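You operate a simulated robot arm through the tools that you are given. There is no shell and no other tool. Be economical: measure what you need, move in short steps, check, and stop when the job is done.

Carry out the task below with a simulated two-armed robot. There is one attempt and no reset: what you move stays moved.

TASK
Lift the cooling pipe on to its saddles with both hands and prove it.
Fine: nozzles over the gutter, feed screw tight, then open the cooling valve and shut it again. Where these are worked on the way, their far stop is far enough and under half their travel is too little: cooling valve.

It is judged by the outcome, as a careful person would: the job done as asked, and still so three seconds after it is handed in. It fails if anything else is knocked over, pushed out of place, dropped, spilled or broken.

THE ROBOT
Two 7-joint arms with two-finger parallel grippers on one trunk, on a base that drives. Base frame: it is fixed to the floor where the robot stands at the start and does not move with it; the origin is under the middle of the robot, x ahead of it, y to its left, z up. Lengths are in m, angles in degrees, forces in N, time in s.
The left shoulder is at the start at [0.05, 0.161, 1.098], the right one opposite. With the tool pointing down near the work surface each hand reaches from about 0.22 to 0.68 m from the robot's upright axis, wherever it stands, measured 20 degrees to its own side. Places, roughly: bed of the pipe saddles [0.4, 1.2, 0.8]; cooling pipe (62x10x6 cm) [0.4, 0, 0.8]; cooling valve [0.3, 0.6, 0.7]; feed screw [0.4, 0.8, 0.9]; inlet valve [0.3, 0.4, 0.7]; tap lever [0.5, 0.7, 0.9]. Payload 3.43 kg a hand.
The tool frame of a hand sits at the grasp point between the pads (the TCP): z along the fingers, y along the line on which they close. The tips reach 0.03 m beyond it. The gripper opens to 0.094 m. The fingers are 0.028 m wide and 0.01 m thick; the gripper's body (0.05 by 0.096 m) begins 0.055 m behind the TCP.
Orientation is that of the tool frame in the base frame, as a unit quaternion [w, x, y, z]. With the fingers straight down and closing along the base's y, the tool's x points along the base's -x, its y along +y and its z along -z.

THE INTERFACE
- The arms move only by the tool apply_moves. It takes "left_increments", "right_increments" or both (then of equal length, played together; a hand with none holds still); each is a list that holds one entry, the list of rows, each a list of 7 numbers: the shift along the tool's x, y, z in units of 250 mm (1.0 is 250 mm), then the turn, a rotation vector about the tool's x, y, z in units of 60 degrees (1.0 is 60 degrees), then the finger opening in m, from 0 to 0.094. In form: [[[tx, ty, tz, wx, wy, wz, claw], ...]]. A call has 1 to 8 rows; each row is the pose to reach, as a shift and turn from the pose commanded when the call began, along the tool's axes at that moment. A call with a number of a shift or a turn outside -1 to 1 is refused whole. Each row takes 0.2 s and may step no farther than 0.05 m and 8.6 degrees from the row before; otherwise, or with a gripper value out of range, the whole call is refused. Where a pose cannot be reached the arm comes as near as it can. A force on the tool above 40 N (or 10 N above the force at the start of the call, whichever is more), or a blocked arm, ends the call early, and 0.2 s more pass. Each finger travels about 0.045 m/s and halts on what it meets, pressing with about 39 N; the grip force reading is that of the motor and also rises with nothing between the fingers. The clock runs only during rows and for 0.2 s after the last one: add rows that repeat a pose to give the fingers time. It gives the time, the measured TCP pose, the force on the tool (base axes), the opening and the grip force at its end, in the units of the frame above (readings bear some noise), with the torque about the TCP (base axes, N m) and any sound that the robot's microphone picked up.
- Cameras (640 x 400 px; columns grow to the right, rows downward): "scene" is now at [0.1276, 0.052, 1.2311]; the picture's right is [0.37, -0.93, 0.00], its down [-0.42, -0.17, -0.89] and it looks along [0.83, 0.33, -0.46] (base axes); focal length 214 px, centre (320, 200). "left" rides on the left gripper at [0.076, -0.014, -0.103] in its tool frame; the picture's right is [0.18, 0.98, 0.00], its down [-0.75, 0.14, -0.64] and it looks along [-0.63, 0.12, 0.77] (tool axes); focal length 243 px, centre (320, 200). "right" rides on the right gripper at [0.076, 0.014, -0.102] in its tool frame; the picture's right is [-0.18, 0.98, 0.00], its down [-0.75, -0.14, -0.64] and it looks along [-0.63, -0.12, 0.77] (tool axes); focal length 243 px, centre (320, 200). There is no depth. A picture from a camera that has moved, and an enlarged one, comes with that camera's place and axes in the base frame and with its lens. The place of the scene camera against the robot may be out by one fixed shift of up to 0.025 m in any direction.
- camera(camera): a new picture of that camera. The clock stands still meanwhile.
- raise_lower(by): slides the trunk up (or, below 0, down) by that many m; the arms and the scene camera ride with it, the base frame stays. It gives what a move gives, with no picture.
- drive_base(legs): drives the robot by 1 to 6 legs, each [ahead, left, turn to the left] in m, m and degrees, along the robot's own axes; the way and the turn of a leg run together, so that a leg with both is an arc; at most 1.5 m and 180 degrees a leg. The arms and the cameras ride along, it lands a little off, and it stops where it bumps. It gives what a move gives.
- pan_tilt(pan, tilt): turns the head with the scene camera to pan (to the left, within 80 degrees either way) and tilt (down, from -29 to 69), counted from straight ahead of the robot. It gives what a move gives.
- enlarge(camera, box): a new picture of the part [left, top, right, bottom] of that camera's present view, enlarged. The clock stands still meanwhile.
- finish_job(): hands the job in; it is judged then, once.

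Work in short steps. Places have to be worked out from the pictures, the camera data and where the tool is seen: move nearer, look again, correct. Check each grasp and each placing, and mend what went wrong. You have 120 turns and 108 pictures in all, those below and enlarged ones among them. Open the grippers and draw the arms clear of the work before you hand the job in, unless the task says otherwise; then end with one line.

The tools are called after ">>>" by a JSON object that holds its "name" and its "arguments". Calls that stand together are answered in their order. apply_moves: Moves the arms, as the interface text tells. Its arguments: {"type":"object","properties":{"left_increments":{"type":"array"},"right_increments":{"type":"array"}},"required":[]} The other tools are called the same way: raise_lower (by) slides the trunk up or down; drive_base (legs) drives the base; pan_tilt (pan, tilt) turns the head that bears the scene camera; camera (camera) takes a picture; enlarge (camera, box) takes an enlarged picture of a part of a camera's view; finish_job () hands the job in.

At the start:

```text
clock: 0.0
left_tcp_pos: [0.2288, 0.3398, 1.1573]
left_ee_rot: [0.001, 0.0, 1.0, 0.0]
left_force: [0.8, 0.9, -0.5]
left_moment: [-0.01, -0.04, 0.0]
left_width: 0.0939
left_grasp_force: 0.1
right_tcp_pos: [0.3462, 0.0213, 1.1183]
right_ee_rot: [0.0, 0.0, 1.0, 0.0]
right_force: [-0.2, 0.8, 0.0]
right_moment: [-0.02, 0.0, 0.02]
right_width: 0.0941
right_grasp_force: 0.0
trunk travel left (down, up): [-0.125, 0.142]
robot x, y, heading: [0.002, -0.004, -0.2]
head pan, tilt: [21.7, 27.1]
```

scene: 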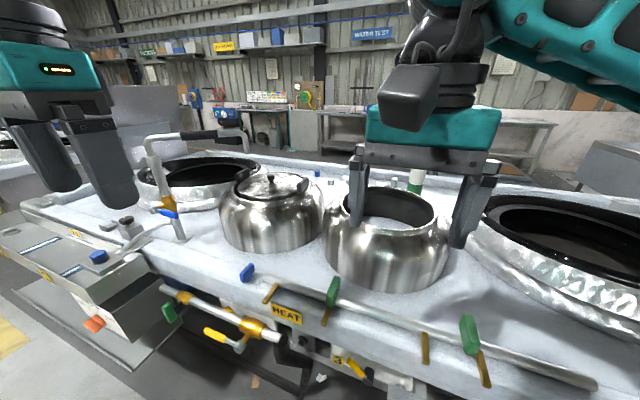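
right: 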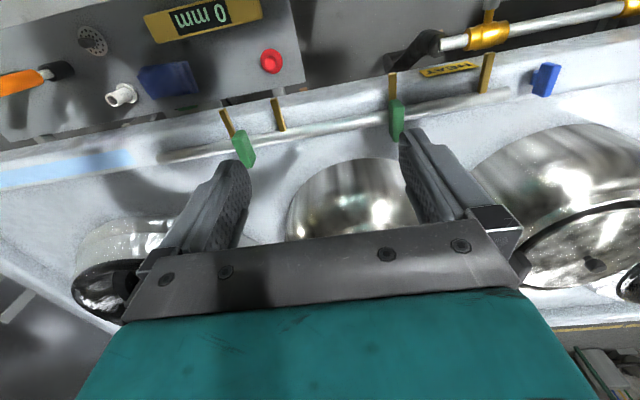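
left: 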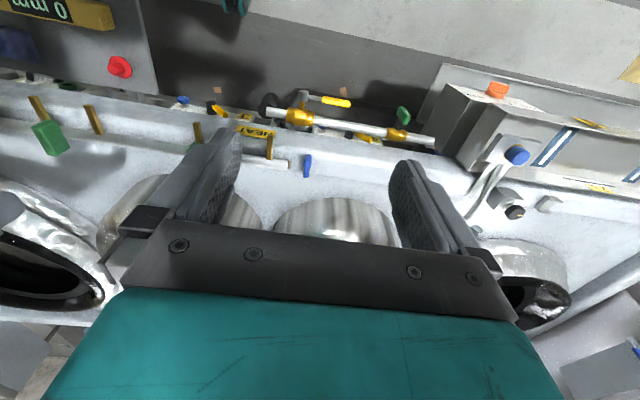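

The scene shows a pipe with green grips and brass nozzles near the front edge of the bench. I'll look at it more closely, and to the left for saddles.

>>> {"name": "enlarge", "arguments": {"camera": "scene", "box": [230, 240, 640, 400]}}

>>> {"name": "enlarge", "arguments": {"camera": "scene", "box": [0, 120, 320, 400]}}

>>> {"name": "pan_tilt", "arguments": {"pan": 65, "tilt": 35}}

>>> {"name": "camera", "arguments": {"camera": "scene"}}

```text
1.56 times, centred on (435, 320) of scene
camera zoom: at [0.1276, 0.052, 1.2311], right [0.37, -0.93, 0.0], down [-0.42, -0.17, -0.89], along [0.83, 0.33, -0.46], focal length 335 px, centre (140, 13)
```

zoom: 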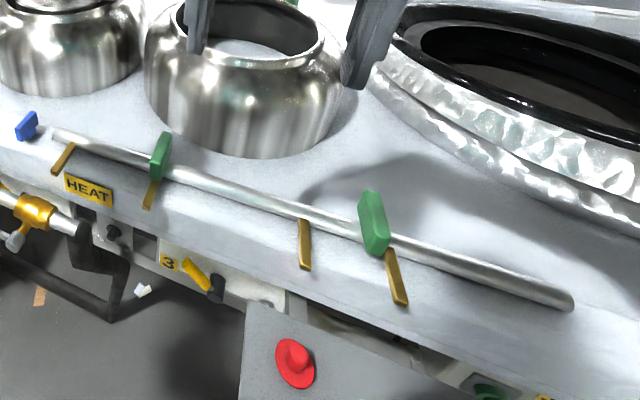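

```text
1.43 times, centred on (160, 260) of scene
camera zoom: at [0.1276, 0.052, 1.2311], right [0.37, -0.93, 0.0], down [-0.42, -0.17, -0.89], along [0.83, 0.33, -0.46], focal length 306 px, centre (549, 114)
```

zoom: 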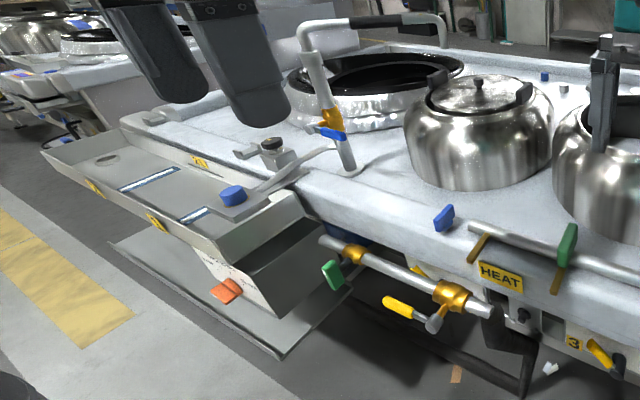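

```text
clock: 1.1
left_tcp_pos: [0.2288, 0.3407, 1.1581]
left_ee_rot: [0.001, -0.001, 1.0, 0.0]
left_force: [-0.3, -0.6, -0.1]
left_moment: [-0.01, 0.0, 0.0]
left_width: 0.0938
left_grasp_force: 0.0
right_tcp_pos: [0.3462, 0.0214, 1.1169]
right_ee_rot: [-0.001, 0.0, 1.0, -0.001]
right_force: [-0.2, -0.4, -0.1]
right_moment: [0.0, -0.02, 0.0]
right_width: 0.094
right_grasp_force: 0.0
trunk travel left (down, up): [-0.125, 0.142]
robot x, y, heading: [-0.0002, -0.0042, -0.0]
head pan, tilt: [65.0, 35.0]
```

```text
102 pictures are left
camera scene: at [0.0799, 0.0979, 1.2188], right [0.91, -0.42, 0.0], down [-0.24, -0.52, -0.82], along [0.35, 0.74, -0.57], focal length 214 px, centre (320, 200)
```

scene: 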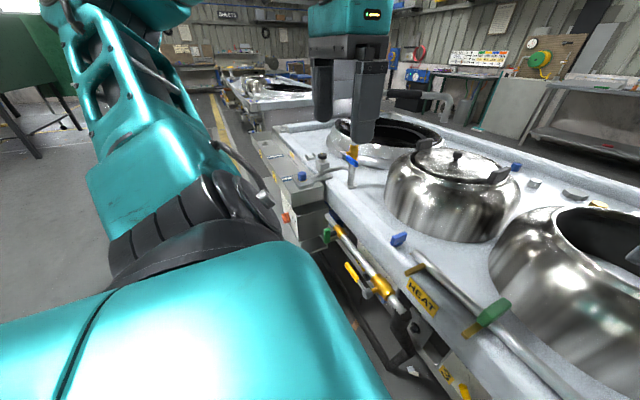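

The gutter trough runs along y at about x=0.25 to 0.45, for y of about 0.7 to 1.4. I'll drive left to inspect it before handling the pipe.

>>> {"name": "drive_base", "arguments": {"legs": [[0, 0.75, 0]]}}

>>> {"name": "pan_tilt", "arguments": {"pan": 30, "tilt": 45}}

>>> {"name": "camera", "arguments": {"camera": "scene"}}

>>> {"name": "camera", "arguments": {"camera": "left"}}

>>> {"name": "camera", "arguments": {"camera": "right"}}

```text
clock: 6.0
left_tcp_pos: [0.2311, 0.8263, 1.1592]
left_ee_rot: [0.001, 0.004, 1.0, 0.001]
left_force: [0.1, 0.4, 0.3]
left_moment: [0.0, 0.02, 0.04]
left_width: 0.0939
left_grasp_force: 0.1
right_tcp_pos: [0.3451, 0.5064, 1.1171]
right_ee_rot: [0.0, 0.003, 1.0, 0.0]
right_force: [0.4, 0.4, -0.6]
right_moment: [0.02, 0.0, 0.01]
right_width: 0.0941
right_grasp_force: 0.0
trunk travel left (down, up): [-0.125, 0.142]
robot x, y, heading: [-0.0003, 0.4876, -0.4]
head pan, tilt: [65.0, 35.0]
stopped in leg 1: the robot was blocked; the commanded pose is now the measured one
```

```text
clock: 7.0
left_tcp_pos: [0.2303, 0.8261, 1.1585]
left_ee_rot: [0.0, 0.003, 1.0, 0.0]
left_force: [0.3, -0.7, -0.3]
left_moment: [-0.01, 0.01, 0.01]
left_width: 0.0938
left_grasp_force: 0.1
right_tcp_pos: [0.3458, 0.5071, 1.1153]
right_ee_rot: [0.0, 0.004, 1.0, 0.001]
right_force: [1.0, 0.2, -0.2]
right_moment: [-0.03, -0.03, -0.04]
right_width: 0.0941
right_grasp_force: 0.1
trunk travel left (down, up): [-0.125, 0.142]
robot x, y, heading: [-0.0019, 0.4905, -0.7]
head pan, tilt: [30.0, 45.0]
```

```text
101 pictures are left
camera scene: at [0.1131, 0.5462, 1.204], right [0.49, -0.87, 0.0], down [-0.61, -0.35, -0.71], along [0.61, 0.35, -0.71], focal length 214 px, centre (320, 200)
```

scene: 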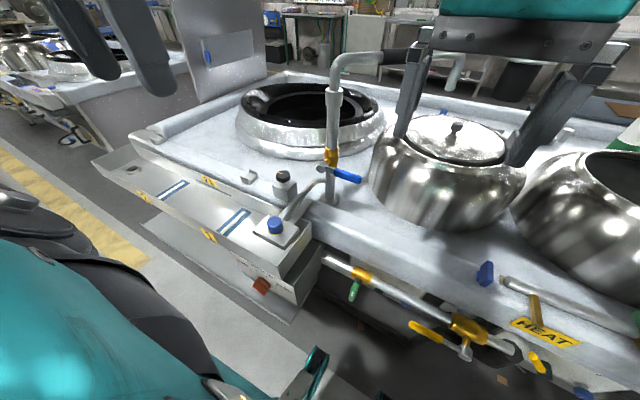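

```text
100 pictures are left
camera left: at [0.1538, 0.813, 1.2598], right [-0.18, 0.98, 0.0], down [0.75, 0.14, 0.64], along [0.63, 0.11, -0.77], focal length 243 px, centre (320, 200)
```

left: 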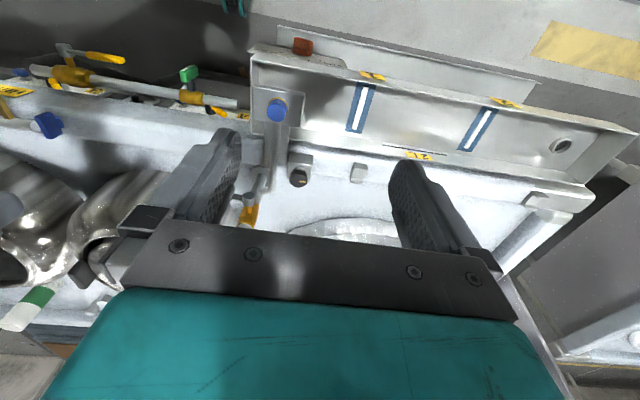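

```text
99 pictures are left
camera right: at [0.2703, 0.5222, 1.219], right [0.19, 0.98, 0.0], down [0.75, -0.15, 0.64], along [0.63, -0.12, -0.77], focal length 243 px, centre (320, 200)
```

right: 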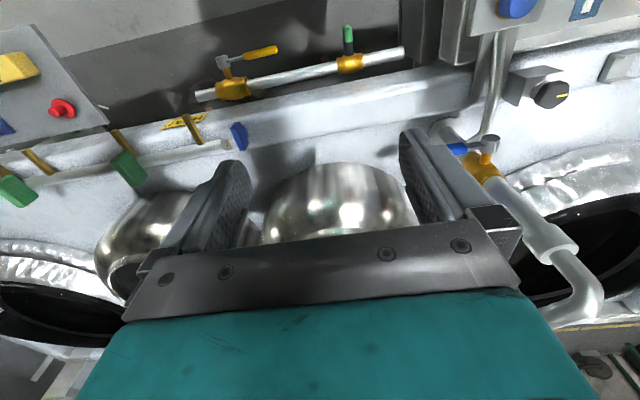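

The base bumped the lower shelf below the gutter. I'll back off, go around and view the gutter from in front.

>>> {"name": "drive_base", "arguments": {"legs": [[0, -0.05, 0.5], [-0.15, 0, 0], [0, 0.6, 0]]}}

>>> {"name": "pan_tilt", "arguments": {"pan": 0, "tilt": 45}}

>>> {"name": "camera", "arguments": {"camera": "scene"}}

>>> {"name": "camera", "arguments": {"camera": "left"}}

>>> {"name": "camera", "arguments": {"camera": "right"}}

```text
clock: 14.4
left_tcp_pos: [0.0782, 1.3756, 1.158]
left_ee_rot: [0.0, -0.002, 1.0, -0.001]
left_force: [-0.1, -0.8, -0.3]
left_moment: [-0.02, -0.02, -0.01]
left_width: 0.0939
left_grasp_force: 0.0
right_tcp_pos: [0.1955, 1.0567, 1.1168]
right_ee_rot: [0.0, -0.001, 1.0, -0.001]
right_force: [0.1, 0.2, 1.0]
right_moment: [0.04, -0.01, -0.04]
right_width: 0.0939
right_grasp_force: 0.2
trunk travel left (down, up): [-0.125, 0.142]
robot x, y, heading: [-0.1495, 1.0363, 0.4]
head pan, tilt: [30.0, 45.0]
```

```text
clock: 15.4
left_tcp_pos: [0.078, 1.3754, 1.1579]
left_ee_rot: [0.0, -0.001, 1.0, 0.0]
left_force: [-0.6, -0.3, -0.3]
left_moment: [0.01, 0.0, 0.0]
left_width: 0.0943
left_grasp_force: 0.0
right_tcp_pos: [0.1944, 1.056, 1.1173]
right_ee_rot: [0.0, -0.002, 1.0, 0.0]
right_force: [-0.5, -0.4, -0.1]
right_moment: [0.03, -0.01, -0.02]
right_width: 0.0938
right_grasp_force: 0.0
trunk travel left (down, up): [-0.125, 0.142]
robot x, y, heading: [-0.1535, 1.0363, 0.4]
head pan, tilt: [0.0, 45.0]
```

```text
98 pictures are left
camera scene: at [-0.0266, 1.0534, 1.204], right [0.0, -1.0, 0.0], down [-0.71, 0.0, -0.71], along [0.71, 0.0, -0.71], focal length 214 px, centre (320, 200)
```

scene: 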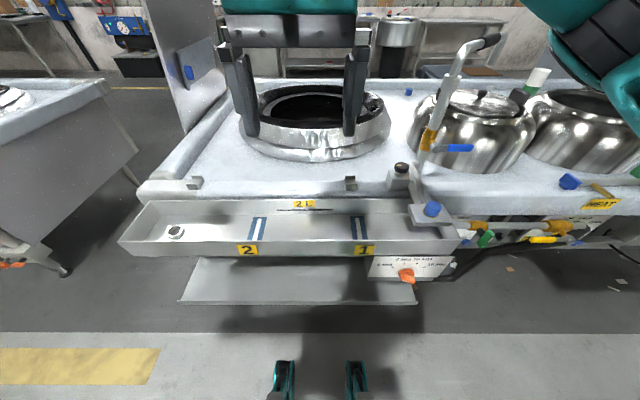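

```text
97 pictures are left
camera left: at [0.0003, 1.3611, 1.2598], right [-0.19, 0.98, 0.0], down [0.75, 0.14, 0.64], along [0.63, 0.12, -0.77], focal length 243 px, centre (320, 200)
```

left: 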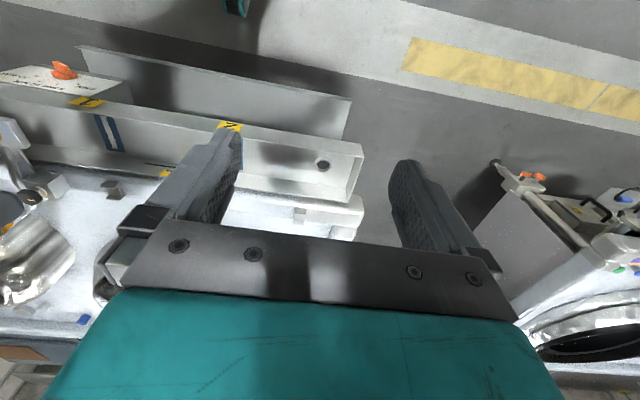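

```text
96 pictures are left
camera right: at [0.1196, 1.0715, 1.219], right [0.18, 0.98, 0.0], down [0.75, -0.14, 0.64], along [0.63, -0.12, -0.77], focal length 243 px, centre (320, 200)
```

right: 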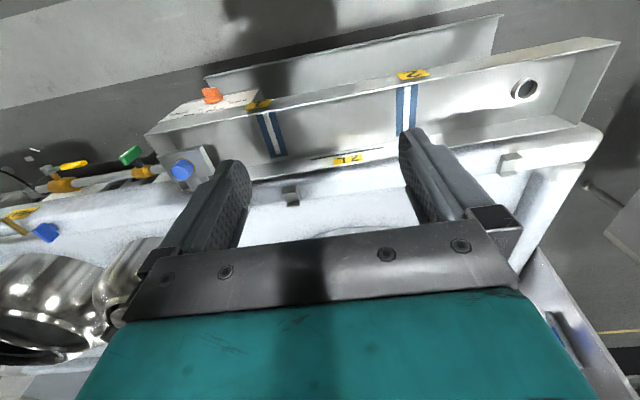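

Saddles appear as two small blocks on the bench rim behind the gutter, plus a clamp block with a knob on the right (feed). I'll enlarge those.

>>> {"name": "enlarge", "arguments": {"camera": "scene", "box": [320, 140, 480, 240]}}

>>> {"name": "enlarge", "arguments": {"camera": "scene", "box": [120, 150, 380, 270]}}

>>> {"name": "enlarge", "arguments": {"camera": "right", "box": [140, 60, 360, 220]}}

>>> {"name": "enlarge", "arguments": {"camera": "left", "box": [0, 60, 260, 240]}}

```text
4.00 times, centred on (400, 190) of scene
camera zoom: at [-0.0266, 1.0534, 1.204], right [0.0, -1.0, 0.0], down [-0.71, 0.0, -0.71], along [0.71, 0.0, -0.71], focal length 858 px, centre (0, 240)
```

zoom: 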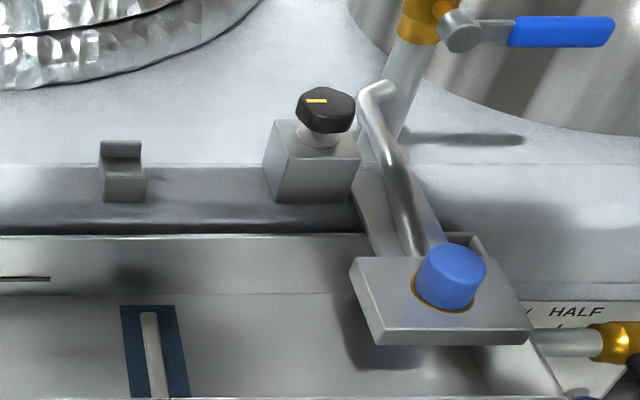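

```text
2.46 times, centred on (250, 210) of scene
camera zoom: at [-0.0266, 1.0534, 1.204], right [0.0, -1.0, 0.0], down [-0.71, 0.0, -0.71], along [0.71, 0.0, -0.71], focal length 528 px, centre (492, 175)
```

zoom: 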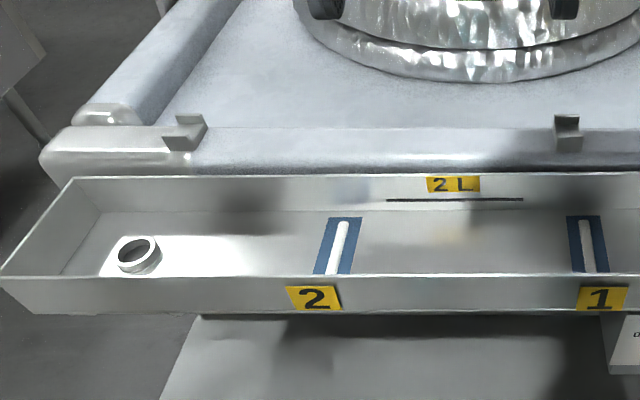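

```text
2.50 times, centred on (250, 140) of right
camera zoom: at [0.1196, 1.0715, 1.219], right [0.18, 0.98, 0.0], down [0.75, -0.14, 0.64], along [0.63, -0.12, -0.77], focal length 606 px, centre (495, 350)
```

zoom: 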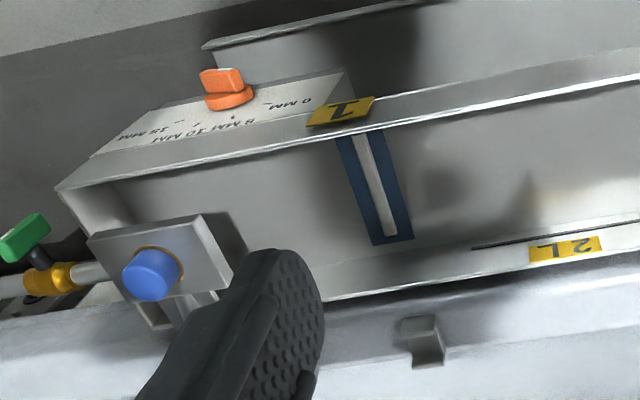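

```text
2.22 times, centred on (130, 150) of left
camera zoom: at [0.0003, 1.3611, 1.2598], right [-0.19, 0.98, 0.0], down [0.75, 0.14, 0.64], along [0.63, 0.12, -0.77], focal length 539 px, centre (742, 311)
```

zoom: 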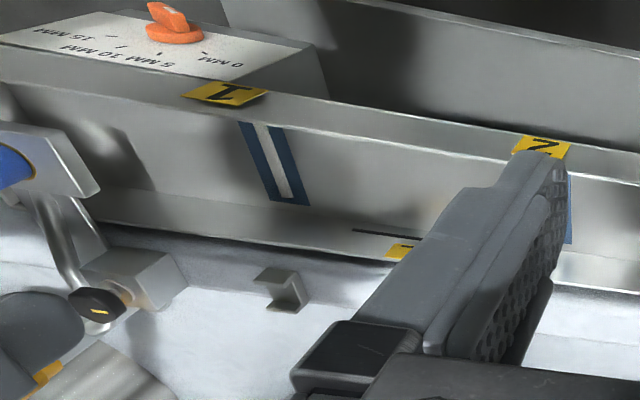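

I need to see the feed block's side to tell how the pipe end enters it.

>>> {"name": "enlarge", "arguments": {"camera": "left", "box": [10, 165, 130, 240]}}

>>> {"name": "enlarge", "arguments": {"camera": "scene", "box": [335, 155, 425, 211]}}

```text
5.33 times, centred on (70, 202) of left
camera zoom: at [0.0003, 1.3611, 1.2598], right [-0.19, 0.98, 0.0], down [0.75, 0.14, 0.64], along [0.63, 0.12, -0.77], focal length 1294 px, centre (1653, 187)
```

zoom: 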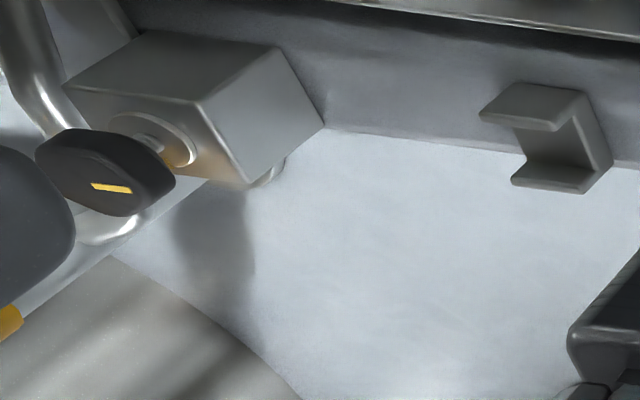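

```text
7.11 times, centred on (380, 183) of scene
camera zoom: at [-0.0266, 1.0534, 1.204], right [0.0, -1.0, 0.0], down [-0.71, 0.0, -0.71], along [0.71, 0.0, -0.71], focal length 1525 px, centre (-107, 321)
```

zoom: 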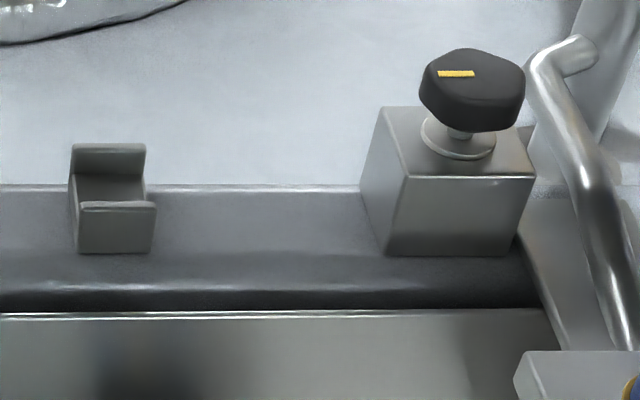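

Triangulating: saddle 1 is about (0.44, 0.945, 0.80), saddle 2 about (0.44, 1.39, 0.80), the feed block's +y face is y≈0.84, and the pipe lies along y at x≈0.45 with nozzles toward me. I'll go back to the pipe.

>>> {"name": "drive_base", "arguments": {"legs": [[0, -1.036, -0.4], [0.1, 0, 0]]}}

>>> {"name": "pan_tilt", "arguments": {"pan": 0, "tilt": 50}}

>>> {"name": "camera", "arguments": {"camera": "scene"}}

>>> {"name": "camera", "arguments": {"camera": "right"}}

>>> {"name": "camera", "arguments": {"camera": "left"}}

```text
clock: 25.6
left_tcp_pos: [0.1804, 0.3293, 1.1578]
left_ee_rot: [0.0, -0.003, 1.0, 0.0]
left_force: [0.0, -0.8, 0.0]
left_moment: [0.0, 0.02, -0.01]
left_width: 0.0942
left_grasp_force: 0.1
right_tcp_pos: [0.2999, 0.0126, 1.1168]
right_ee_rot: [0.0, -0.003, 1.0, 0.0]
right_force: [0.0, 0.6, 0.5]
right_moment: [-0.01, 0.02, 0.01]
right_width: 0.0937
right_grasp_force: 0.0
trunk travel left (down, up): [-0.125, 0.142]
robot x, y, heading: [-0.0453, -0.0103, 0.2]
head pan, tilt: [0.0, 45.0]
```

```text
clock: 26.3
left_tcp_pos: [0.1799, 0.3303, 1.1572]
left_ee_rot: [-0.001, -0.002, 1.0, 0.001]
left_force: [-0.9, 0.4, -0.3]
left_moment: [-0.02, 0.04, 0.04]
left_width: 0.0941
left_grasp_force: 0.1
right_tcp_pos: [0.2981, 0.0113, 1.1178]
right_ee_rot: [0.0, -0.003, 1.0, 0.0]
right_force: [0.6, 0.2, -0.7]
right_moment: [0.03, 0.01, 0.01]
right_width: 0.0939
right_grasp_force: 0.1
trunk travel left (down, up): [-0.125, 0.142]
robot x, y, heading: [-0.0489, -0.0095, 0.3]
head pan, tilt: [0.0, 50.0]
```

```text
89 pictures are left
camera scene: at [0.0722, 0.0078, 1.1971], right [0.0, -1.0, 0.0], down [-0.77, 0.0, -0.64], along [0.64, 0.0, -0.77], focal length 214 px, centre (320, 200)
```

scene: 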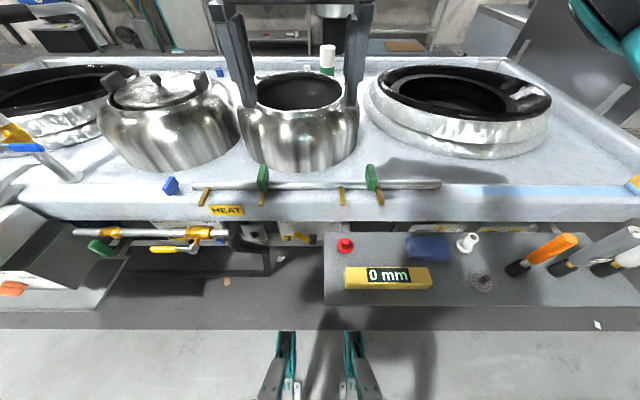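

```text
88 pictures are left
camera right: at [0.2226, 0.0262, 1.219], right [0.18, 0.98, 0.0], down [0.75, -0.14, 0.64], along [0.63, -0.12, -0.77], focal length 243 px, centre (320, 200)
```

right: 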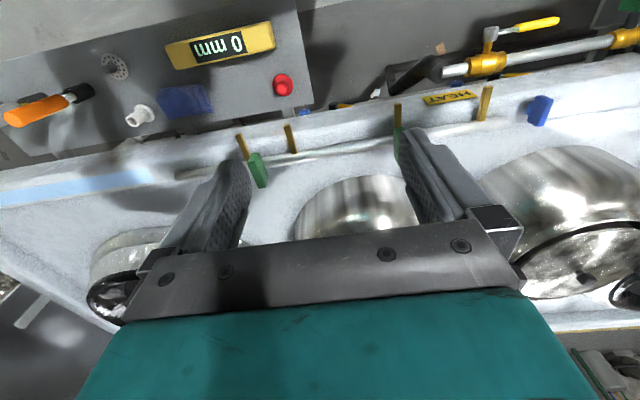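

```text
87 pictures are left
camera left: at [0.103, 0.3157, 1.2599], right [-0.19, 0.98, 0.0], down [0.75, 0.14, 0.64], along [0.63, 0.12, -0.77], focal length 243 px, centre (320, 200)
```

left: 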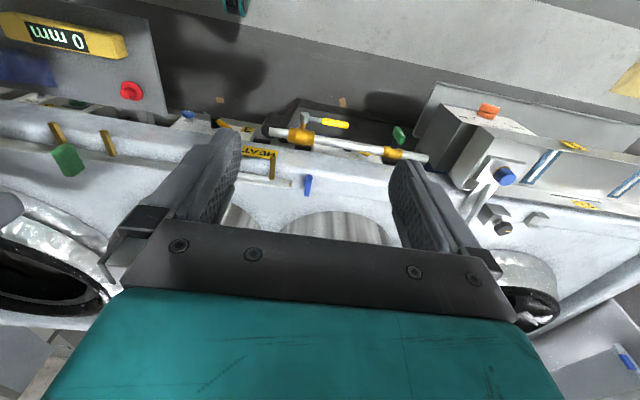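

Now an enlarged look at the grips.

>>> {"name": "enlarge", "arguments": {"camera": "scene", "box": [180, 140, 300, 215]}}

>>> {"name": "enlarge", "arguments": {"camera": "scene", "box": [330, 140, 450, 215]}}

>>> {"name": "enlarge", "arguments": {"camera": "left", "box": [0, 90, 200, 215]}}

```text
5.33 times, centred on (240, 178) of scene
camera zoom: at [0.0722, 0.0078, 1.1971], right [0.0, -1.0, 0.0], down [-0.77, 0.0, -0.64], along [0.64, 0.0, -0.77], focal length 1144 px, centre (747, 320)
```

zoom: 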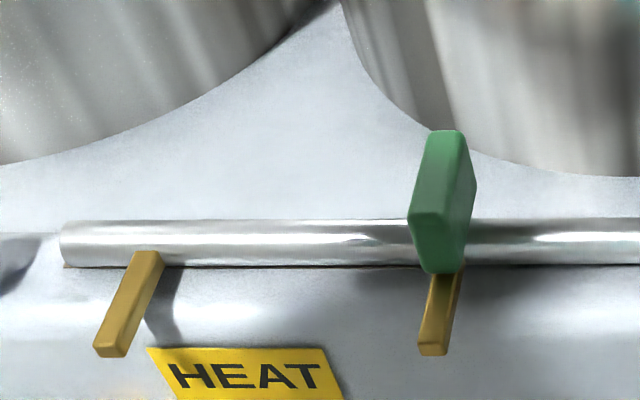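

```text
5.33 times, centred on (390, 178) of scene
camera zoom: at [0.0722, 0.0078, 1.1971], right [0.0, -1.0, 0.0], down [-0.77, 0.0, -0.64], along [0.64, 0.0, -0.77], focal length 1144 px, centre (-53, 320)
```

zoom: 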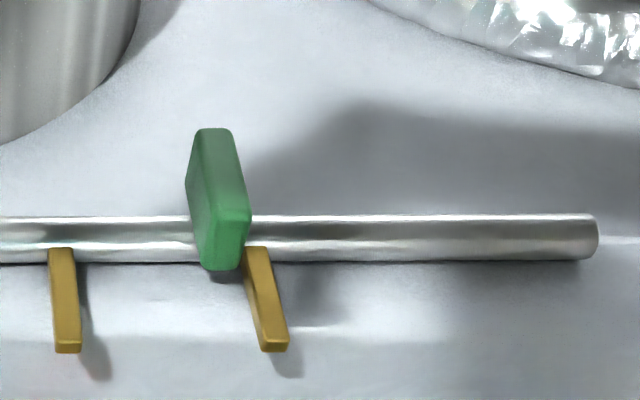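

```text
3.20 times, centred on (100, 152) of left
camera zoom: at [0.103, 0.3157, 1.2599], right [-0.19, 0.98, 0.0], down [0.75, 0.14, 0.64], along [0.63, 0.12, -0.77], focal length 776 px, centre (1024, 352)
```

zoom: 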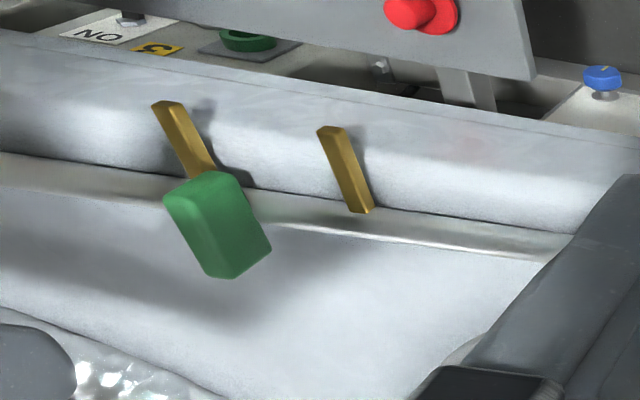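

Tabs estimated at about (0.445, 0.13) and (0.445, -0.134) with tops at z≈0.85. I'll move both hands to hover above them.

>>> {"name": "apply_moves", "arguments": {"left_increments": [[[-0.12, -0.1, 0.1, 0, 0, 0, 0.094], [-0.24, -0.2, 0.2, 0, 0, 0, 0.094], [-0.36, -0.3, 0.3, 0, 0, 0, 0.094], [-0.48, -0.4, 0.4, 0, 0, 0, 0.094], [-0.6, -0.5, 0.5, 0, 0, 0, 0.094], [-0.72, -0.6, 0.6, 0, 0, 0, 0.094], [-0.84, -0.7, 0.7, 0, 0, 0, 0.094], [-0.96, -0.8, 0.8, 0, 0, 0, 0.094]]], "right_increments": [[[-0.07, -0.07, 0.08, 0, 0, 0, 0.094], [-0.14, -0.14, 0.16, 0, 0, 0, 0.094], [-0.21, -0.21, 0.24, 0, 0, 0, 0.094], [-0.29, -0.29, 0.32, 0, 0, 0, 0.094], [-0.36, -0.36, 0.4, 0, 0, 0, 0.094], [-0.43, -0.43, 0.48, 0, 0, 0, 0.094], [-0.51, -0.5, 0.56, 0, 0, 0, 0.094], [-0.58, -0.576, 0.64, 0, 0, 0, 0.094]]]}}

>>> {"name": "camera", "arguments": {"camera": "left"}}

>>> {"name": "camera", "arguments": {"camera": "right"}}

>>> {"name": "camera", "arguments": {"camera": "scene"}}

```text
clock: 28.1
left_tcp_pos: [0.4208, 0.1354, 0.9576]
left_ee_rot: [0.002, -0.003, 1.0, 0.0]
left_force: [-0.6, -0.3, 0.1]
left_moment: [0.03, -0.02, 0.04]
left_width: 0.0939
left_grasp_force: 0.0
right_tcp_pos: [0.4441, -0.1319, 0.9563]
right_ee_rot: [0.0, -0.002, 1.0, 0.0]
right_force: [0.1, -0.3, 0.6]
right_moment: [0.01, 0.01, 0.03]
right_width: 0.094
right_grasp_force: 0.1
trunk travel left (down, up): [-0.125, 0.142]
robot x, y, heading: [-0.0513, -0.0105, 0.3]
head pan, tilt: [0.0, 50.0]
```

```text
83 pictures are left
camera left: at [0.3438, 0.1196, 1.0603], right [-0.19, 0.98, 0.0], down [0.75, 0.15, 0.64], along [0.63, 0.12, -0.76], focal length 243 px, centre (320, 200)
```

left: 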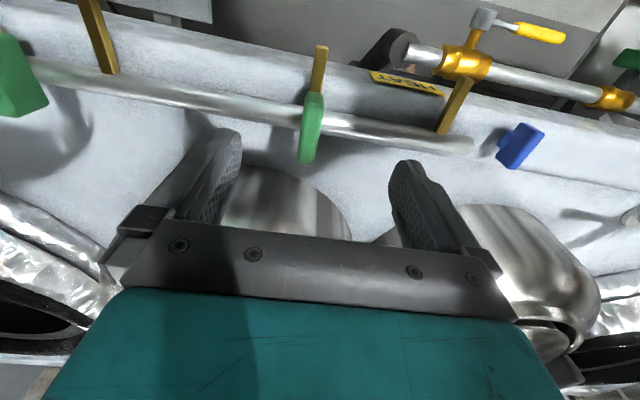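

```text
82 pictures are left
camera right: at [0.3689, -0.1178, 1.0586], right [0.18, 0.98, 0.0], down [0.75, -0.14, 0.64], along [0.63, -0.12, -0.77], focal length 243 px, centre (320, 200)
```

right: 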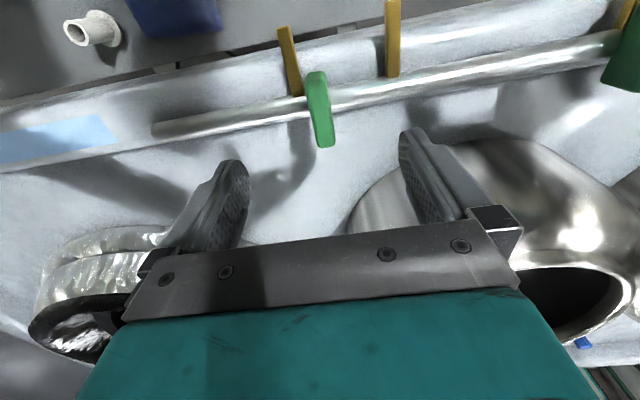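

```text
81 pictures are left
camera scene: at [0.0728, 0.0078, 1.197], right [0.0, -1.0, 0.0], down [-0.77, 0.0, -0.64], along [0.64, 0.0, -0.77], focal length 214 px, centre (320, 200)
```

scene: 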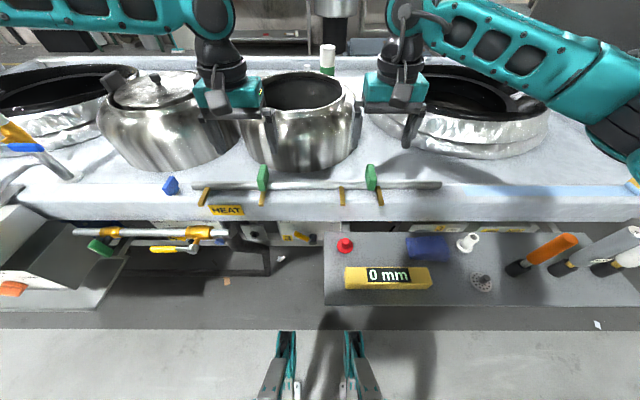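

Tabs triangulate to about x 0.457, y 0.132 and -0.135. I'll lower to z≈0.875 and check.

>>> {"name": "apply_moves", "arguments": {"left_increments": [[[-0.144, -0.015, 0.11, 0, 0, 0, 0.094], [-0.144, -0.015, 0.22, 0, 0, 0, 0.094], [-0.144, -0.015, 0.33, 0, 0, 0, 0.094]]], "right_increments": [[[-0.052, -0.012, 0.11, 0, 0, 0, 0.094], [-0.052, -0.012, 0.22, 0, 0, 0, 0.094], [-0.052, -0.012, 0.325, 0, 0, 0, 0.094]]]}}

>>> {"name": "camera", "arguments": {"camera": "left"}}

>>> {"name": "camera", "arguments": {"camera": "right"}}

>>> {"name": "enlarge", "arguments": {"camera": "scene", "box": [180, 100, 450, 220]}}

```text
clock: 28.9
left_tcp_pos: [0.4291, 0.1611, 0.8978]
left_ee_rot: [0.001, -0.002, 1.0, -0.001]
left_force: [-0.3, 0.1, 0.2]
left_moment: [0.0, 0.03, -0.01]
left_width: 0.0938
left_grasp_force: 0.1
left hand out of reach, approached as far as the arm can: row 1, 2, 3
right_tcp_pos: [0.4574, -0.1349, 0.8767]
right_ee_rot: [0.0, -0.004, 1.0, 0.0]
right_force: [0.2, 0.0, -0.2]
right_moment: [0.02, 0.0, 0.01]
right_width: 0.094
right_grasp_force: 0.1
trunk travel left (down, up): [-0.125, 0.142]
robot x, y, heading: [-0.0478, -0.0098, 0.2]
head pan, tilt: [0.0, 50.0]
```

```text
80 pictures are left
camera left: at [0.3518, 0.1476, 0.9999], right [-0.19, 0.98, 0.0], down [0.75, 0.15, 0.64], along [0.63, 0.12, -0.77], focal length 243 px, centre (320, 200)
```

left: 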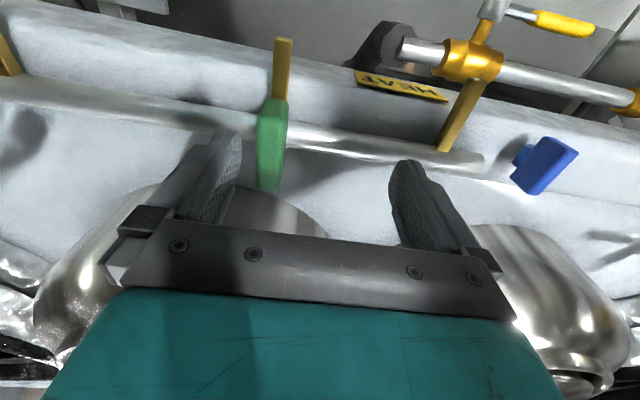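

```text
79 pictures are left
camera right: at [0.3826, -0.1211, 0.9776], right [0.18, 0.98, 0.0], down [0.75, -0.14, 0.64], along [0.63, -0.12, -0.77], focal length 243 px, centre (320, 200)
```

right: 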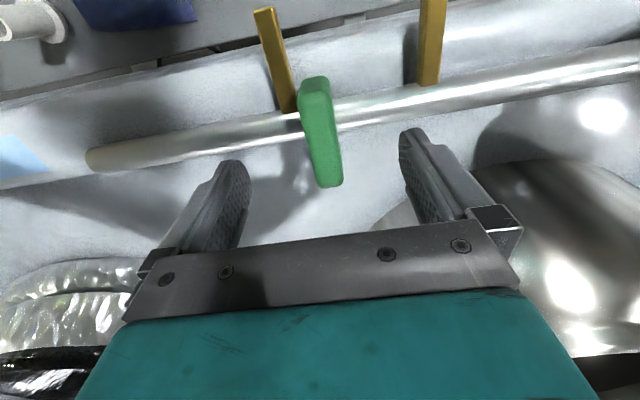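

```text
2.37 times, centred on (315, 160) of scene
camera zoom: at [0.0722, 0.0078, 1.1971], right [0.0, -1.0, 0.0], down [-0.77, 0.0, -0.64], along [0.64, 0.0, -0.77], focal length 508 px, centre (332, 295)
```

zoom: 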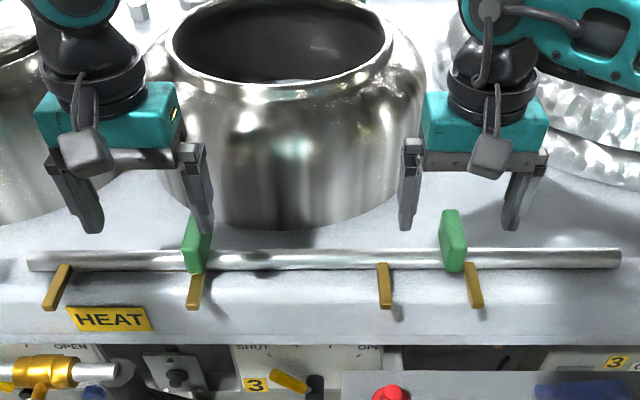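

The left arm hit a joint limit (odd, as the right mirrored pose works). I'll raise it and re-approach via a pose mirroring the right arm's start.

>>> {"name": "apply_moves", "arguments": {"left_increments": [[[0, 0, -0.16, 0, 0, 0, 0.094], [0.08, -0.07, -0.32, 0, 0, 0, 0.094], [0.16, -0.14, -0.48, 0, 0, 0, 0.094], [0.24, -0.21, -0.64, 0, 0, 0, 0.094], [0.32, -0.28, -0.78, 0, 0, 0, 0.094], [0.4, -0.36, -0.92, 0, 0, 0, 0.094]]]}}

```text
clock: 30.3
left_tcp_pos: [0.3396, 0.1218, 1.1386]
left_ee_rot: [0.001, -0.003, 1.0, 0.0]
left_force: [-0.5, 0.1, 0.6]
left_moment: [0.0, -0.05, -0.02]
left_width: 0.0942
left_grasp_force: 0.1
left hand out of reach, approached as far as the arm can: row 5, 6
right_tcp_pos: [0.4568, -0.1347, 0.876]
right_ee_rot: [0.001, -0.002, 1.0, 0.0]
right_force: [-0.6, 0.5, -0.3]
right_moment: [0.0, -0.03, -0.05]
right_width: 0.094
right_grasp_force: 0.0
trunk travel left (down, up): [-0.125, 0.142]
robot x, y, heading: [-0.0466, -0.008, -0.1]
head pan, tilt: [0.0, 50.0]
```

The left arm's present configuration can't come inward, while the right has slack. I'll raise both hands and shift the base right by 0.09 m.

>>> {"name": "apply_moves", "arguments": {"right_increments": [[[0, 0, -0.15, 0, 0, 0, 0.094], [0, 0, -0.3, 0, 0, 0, 0.094]]]}}

>>> {"name": "drive_base", "arguments": {"legs": [[0, -0.09, 0]]}}

```text
clock: 30.9
left_tcp_pos: [0.3406, 0.1198, 1.1376]
left_ee_rot: [0.001, -0.003, 1.0, 0.0]
left_force: [-0.2, -0.4, 0.7]
left_moment: [-0.04, -0.05, 0.0]
left_width: 0.0939
left_grasp_force: 0.1
right_tcp_pos: [0.4571, -0.1356, 0.9503]
right_ee_rot: [0.0, -0.002, 1.0, 0.0]
right_force: [-0.8, 0.4, -0.1]
right_moment: [0.02, 0.0, 0.02]
right_width: 0.0939
right_grasp_force: 0.0
trunk travel left (down, up): [-0.125, 0.142]
robot x, y, heading: [-0.0449, -0.0095, 0.5]
head pan, tilt: [0.0, 50.0]
```

```text
clock: 32.3
left_tcp_pos: [0.3412, 0.0308, 1.1382]
left_ee_rot: [0.001, -0.002, 1.0, 0.0]
left_force: [0.5, -0.4, 0.0]
left_moment: [0.0, -0.03, 0.02]
left_width: 0.0942
left_grasp_force: 0.1
right_tcp_pos: [0.4594, -0.224, 0.9504]
right_ee_rot: [0.0, -0.002, 1.0, 0.0]
right_force: [0.2, 0.1, 0.6]
right_moment: [0.01, -0.01, 0.03]
right_width: 0.0942
right_grasp_force: 0.1
trunk travel left (down, up): [-0.125, 0.142]
robot x, y, heading: [-0.0505, -0.1, 0.7]
head pan, tilt: [0.0, 50.0]
```

Now move left to hover over its tab and right back over its own.

>>> {"name": "apply_moves", "arguments": {"left_increments": [[[-0.02, 0.1, 0.1, 0, 0, 0, 0.094], [-0.1, 0.2, 0.24, 0, 0, 0, 0.094], [-0.19, 0.3, 0.38, 0, 0, 0, 0.094], [-0.28, 0.404, 0.52, 0, 0, 0, 0.094], [-0.37, 0.404, 0.66, 0, 0, 0, 0.094], [-0.464, 0.404, 0.82, 0, 0, 0, 0.094]]], "right_increments": [[[0, 0.1, 0, 0, 0, 0, 0.094], [0, 0.2, 0, 0, 0, 0, 0.094], [0, 0.3, 0, 0, 0, 0, 0.094], [0.008, 0.356, 0, 0, 0, 0, 0.094], [0.008, 0.356, 0, 0, 0, 0, 0.094], [0.008, 0.356, 0, 0, 0, 0, 0.094]]]}}

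```text
clock: 33.7
left_tcp_pos: [0.4577, 0.1333, 0.9329]
left_ee_rot: [0.001, -0.003, 1.0, -0.001]
left_force: [-0.9, 0.6, 0.1]
left_moment: [0.04, -0.03, 0.01]
left_width: 0.0939
left_grasp_force: 0.0
right_tcp_pos: [0.4573, -0.1356, 0.9506]
right_ee_rot: [0.0, -0.002, 1.0, 0.0]
right_force: [0.0, 0.3, 0.0]
right_moment: [-0.01, 0.02, 0.02]
right_width: 0.0939
right_grasp_force: 0.0
trunk travel left (down, up): [-0.125, 0.142]
robot x, y, heading: [-0.0487, -0.0982, 0.6]
head pan, tilt: [0.0, 50.0]
```

Tabs are about 5 cm long in x (0.42–0.475), 4 cm tall and 1.6 cm thick, centred at x≈0.45. I'll lower both to z≈0.85.

>>> {"name": "apply_moves", "arguments": {"left_increments": [[[0.02, 0, 0.1, 0, 0, 0, 0.094], [0.028, 0, 0.2, 0, 0, 0, 0.094], [0.028, 0, 0.332, 0, 0, 0, 0.094]]], "right_increments": [[[0.02, 0, 0.17, 0, 0, 0, 0.094], [0.028, 0, 0.27, 0, 0, 0, 0.094], [0.028, 0, 0.4, 0, 0, 0, 0.094]]]}}

>>> {"name": "camera", "arguments": {"camera": "left"}}

>>> {"name": "camera", "arguments": {"camera": "right"}}

>>> {"name": "enlarge", "arguments": {"camera": "scene", "box": [130, 100, 400, 220]}}

```text
clock: 34.5
left_tcp_pos: [0.451, 0.1327, 0.8514]
left_ee_rot: [0.002, -0.003, 1.0, 0.0]
left_force: [-2.3, 1.6, 10.7]
left_moment: [-0.08, 0.18, -0.15]
left_width: 0.0936
left_grasp_force: 0.2
right_tcp_pos: [0.4498, -0.1348, 0.8523]
right_ee_rot: [0.003, -0.003, 1.0, 0.0]
right_force: [2.4, 0.1, 6.9]
right_moment: [-0.35, 0.03, 0.17]
right_width: 0.094
right_grasp_force: 0.1
trunk travel left (down, up): [-0.125, 0.142]
robot x, y, heading: [-0.0477, -0.1, 0.2]
head pan, tilt: [0.0, 50.0]
```

```text
77 pictures are left
camera left: at [0.3725, 0.118, 0.9534], right [-0.19, 0.98, 0.0], down [0.75, 0.14, 0.65], along [0.63, 0.12, -0.76], focal length 243 px, centre (320, 200)
```

left: 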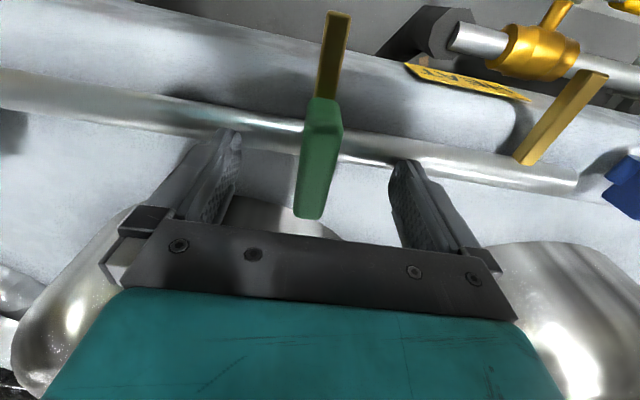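

```text
76 pictures are left
camera right: at [0.3732, -0.1207, 0.9537], right [0.18, 0.98, 0.0], down [0.75, -0.14, 0.65], along [0.64, -0.11, -0.76], focal length 243 px, centre (320, 200)
```

right: 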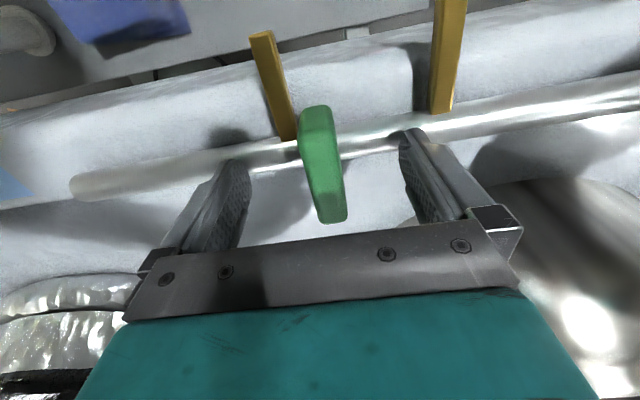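

```text
2.37 times, centred on (265, 160) of scene
camera zoom: at [0.0711, -0.0814, 1.1977], right [0.0, -1.0, 0.0], down [-0.76, 0.0, -0.64], along [0.64, 0.0, -0.76], focal length 508 px, centre (450, 295)
```

zoom: 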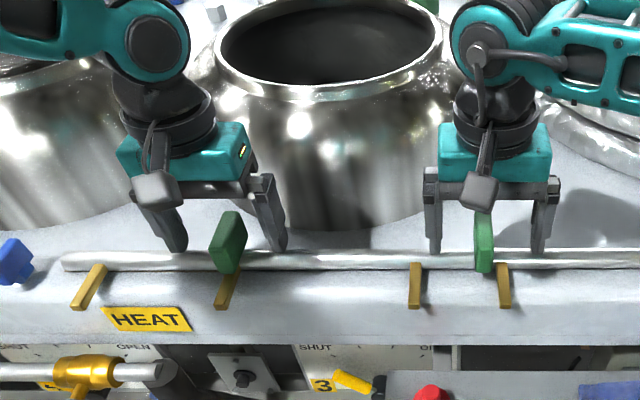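

The fingertips touch the pipe (force ~10 N), so its top is at z≈0.82. I'll raise 5 mm and close both hands together on the tabs.

>>> {"name": "apply_moves", "arguments": {"left_increments": [[[0, 0, -0.025, 0, 0, 0, 0.094], [0, 0, -0.025, 0, 0, 0, 0.07], [0, 0, -0.025, 0, 0, 0, 0.04], [0, 0, -0.025, 0, 0, 0, 0.0], [0, 0, -0.025, 0, 0, 0, 0.0], [0, 0, -0.025, 0, 0, 0, 0.0], [0, 0, -0.025, 0, 0, 0, 0.0], [0, 0, -0.025, 0, 0, 0, 0.0]]], "right_increments": [[[0, 0, -0.025, 0, 0, 0, 0.094], [0, 0, -0.025, 0, 0, 0, 0.07], [0, 0, -0.025, 0, 0, 0, 0.04], [0, 0, -0.025, 0, 0, 0, 0.0], [0, 0, -0.025, 0, 0, 0, 0.0], [0, 0, -0.025, 0, 0, 0, 0.0], [0, 0, -0.025, 0, 0, 0, 0.0], [0, 0, -0.025, 0, 0, 0, 0.0]]]}}

>>> {"name": "camera", "arguments": {"camera": "left"}}

>>> {"name": "camera", "arguments": {"camera": "right"}}

```text
clock: 36.3
left_tcp_pos: [0.45, 0.1288, 0.8558]
left_ee_rot: [0.001, -0.001, 1.0, -0.004]
left_force: [-0.1, -31.4, -0.6]
left_moment: [0.14, 0.01, 0.19]
left_width: 0.0225
left_grasp_force: 38.8
right_tcp_pos: [0.4493, -0.1308, 0.8577]
right_ee_rot: [0.001, -0.006, 1.0, 0.004]
right_force: [0.2, 32.2, 0.7]
right_moment: [-0.07, 0.07, -0.19]
right_width: 0.0221
right_grasp_force: 38.7
trunk travel left (down, up): [-0.125, 0.142]
robot x, y, heading: [-0.047, -0.0984, 0.2]
head pan, tilt: [0.0, 50.0]
```

```text
74 pictures are left
camera left: at [0.3734, 0.1157, 0.9583], right [-0.19, 0.98, -0.01], down [0.75, 0.15, 0.64], along [0.63, 0.11, -0.77], focal length 243 px, centre (320, 200)
```

left: 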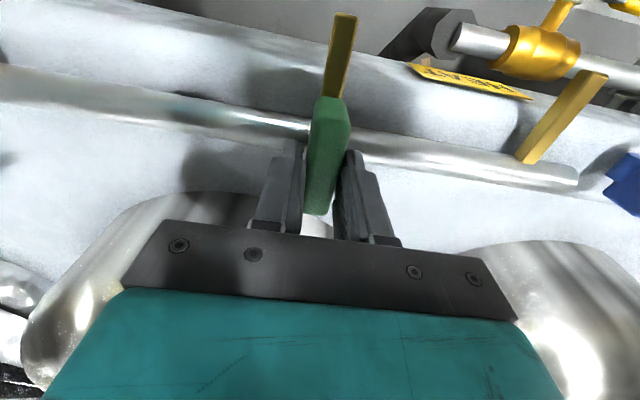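

```text
73 pictures are left
camera right: at [0.3732, -0.118, 0.9587], right [0.17, 0.98, 0.01], down [0.75, -0.14, 0.64], along [0.63, -0.11, -0.77], focal length 243 px, centre (320, 200)
```

right: 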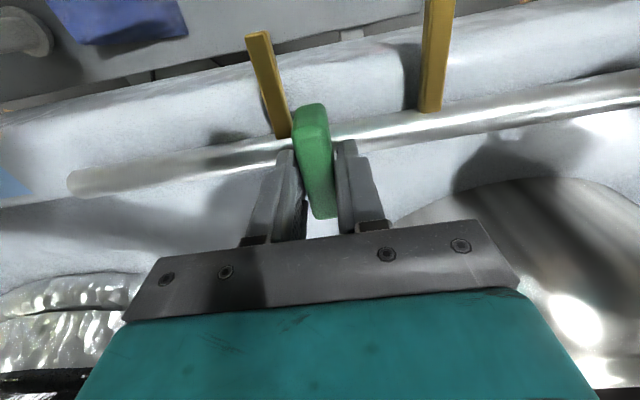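

Both grips closed at 22 mm on the tabs, with about 31 N pulling the hands against each other. I'll relieve it by commanding each hand 4 mm inward, then lift together.

>>> {"name": "apply_moves", "arguments": {"left_increments": [[[0, -0.016, 0, 0, 0, 0, 0], [0, -0.016, -0.04, 0, 0, 0, 0], [0, -0.016, -0.08, 0, 0, 0, 0], [0, -0.016, -0.12, 0, 0, 0, 0]]], "right_increments": [[[0, 0.016, 0, 0, 0, 0, 0], [0, 0.016, -0.04, 0, 0, 0, 0], [0, 0.016, -0.08, 0, 0, 0, 0], [0, 0.016, -0.12, 0, 0, 0, 0]]]}}

>>> {"name": "camera", "arguments": {"camera": "scene"}}

```text
clock: 37.3
left_tcp_pos: [0.4499, 0.1295, 0.8871]
left_ee_rot: [0.0, -0.004, 1.0, 0.001]
left_force: [-0.1, -0.1, -0.4]
left_moment: [-0.05, -0.02, 0.0]
left_width: 0.0
left_grasp_force: 33.0
right_tcp_pos: [0.4498, -0.1322, 0.8882]
right_ee_rot: [0.001, -0.001, 1.0, -0.001]
right_force: [0.0, -0.7, -0.5]
right_moment: [0.01, 0.04, 0.03]
right_width: 0.0001
right_grasp_force: 33.3
trunk travel left (down, up): [-0.125, 0.142]
robot x, y, heading: [-0.045, -0.0977, 0.4]
head pan, tilt: [0.0, 50.0]
```

```text
72 pictures are left
camera scene: at [0.0724, -0.0812, 1.1971], right [0.0, -1.0, 0.0], down [-0.77, 0.0, -0.64], along [0.64, 0.0, -0.77], focal length 214 px, centre (320, 200)
```

scene: 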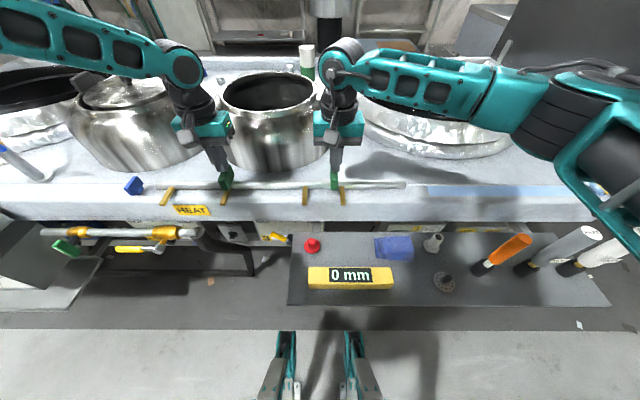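

The tabs slipped out: the bite was too shallow. I'll check the pipe's state and the tab height.

>>> {"name": "camera", "arguments": {"camera": "left"}}

>>> {"name": "enlarge", "arguments": {"camera": "scene", "box": [140, 110, 420, 220]}}

```text
71 pictures are left
camera left: at [0.3729, 0.1149, 0.9883], right [-0.19, 0.98, 0.0], down [0.75, 0.14, 0.64], along [0.63, 0.12, -0.77], focal length 243 px, centre (320, 200)
```

left: 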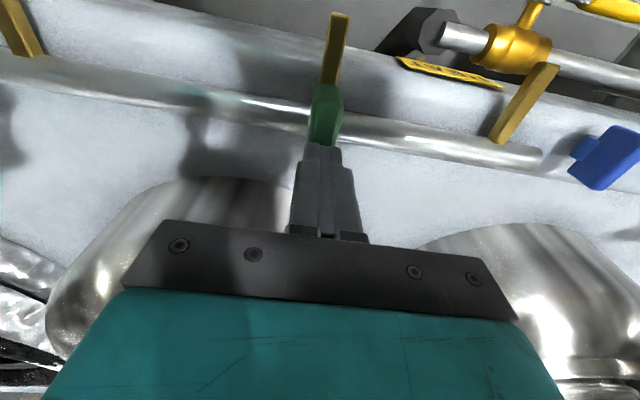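

```text
2.29 times, centred on (280, 165) of scene
camera zoom: at [0.0724, -0.0812, 1.1971], right [0.0, -1.0, 0.0], down [-0.77, 0.0, -0.64], along [0.64, 0.0, -0.77], focal length 490 px, centre (411, 280)
```

zoom: 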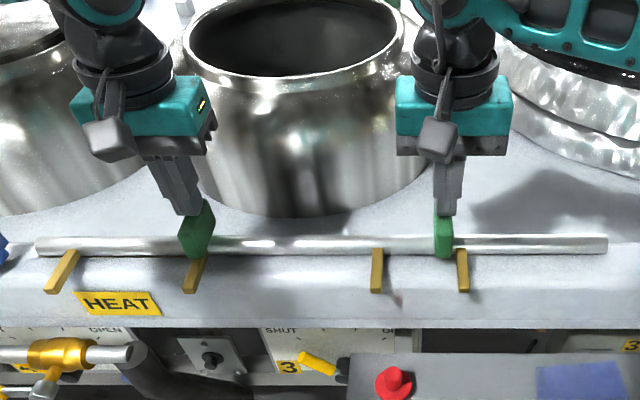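

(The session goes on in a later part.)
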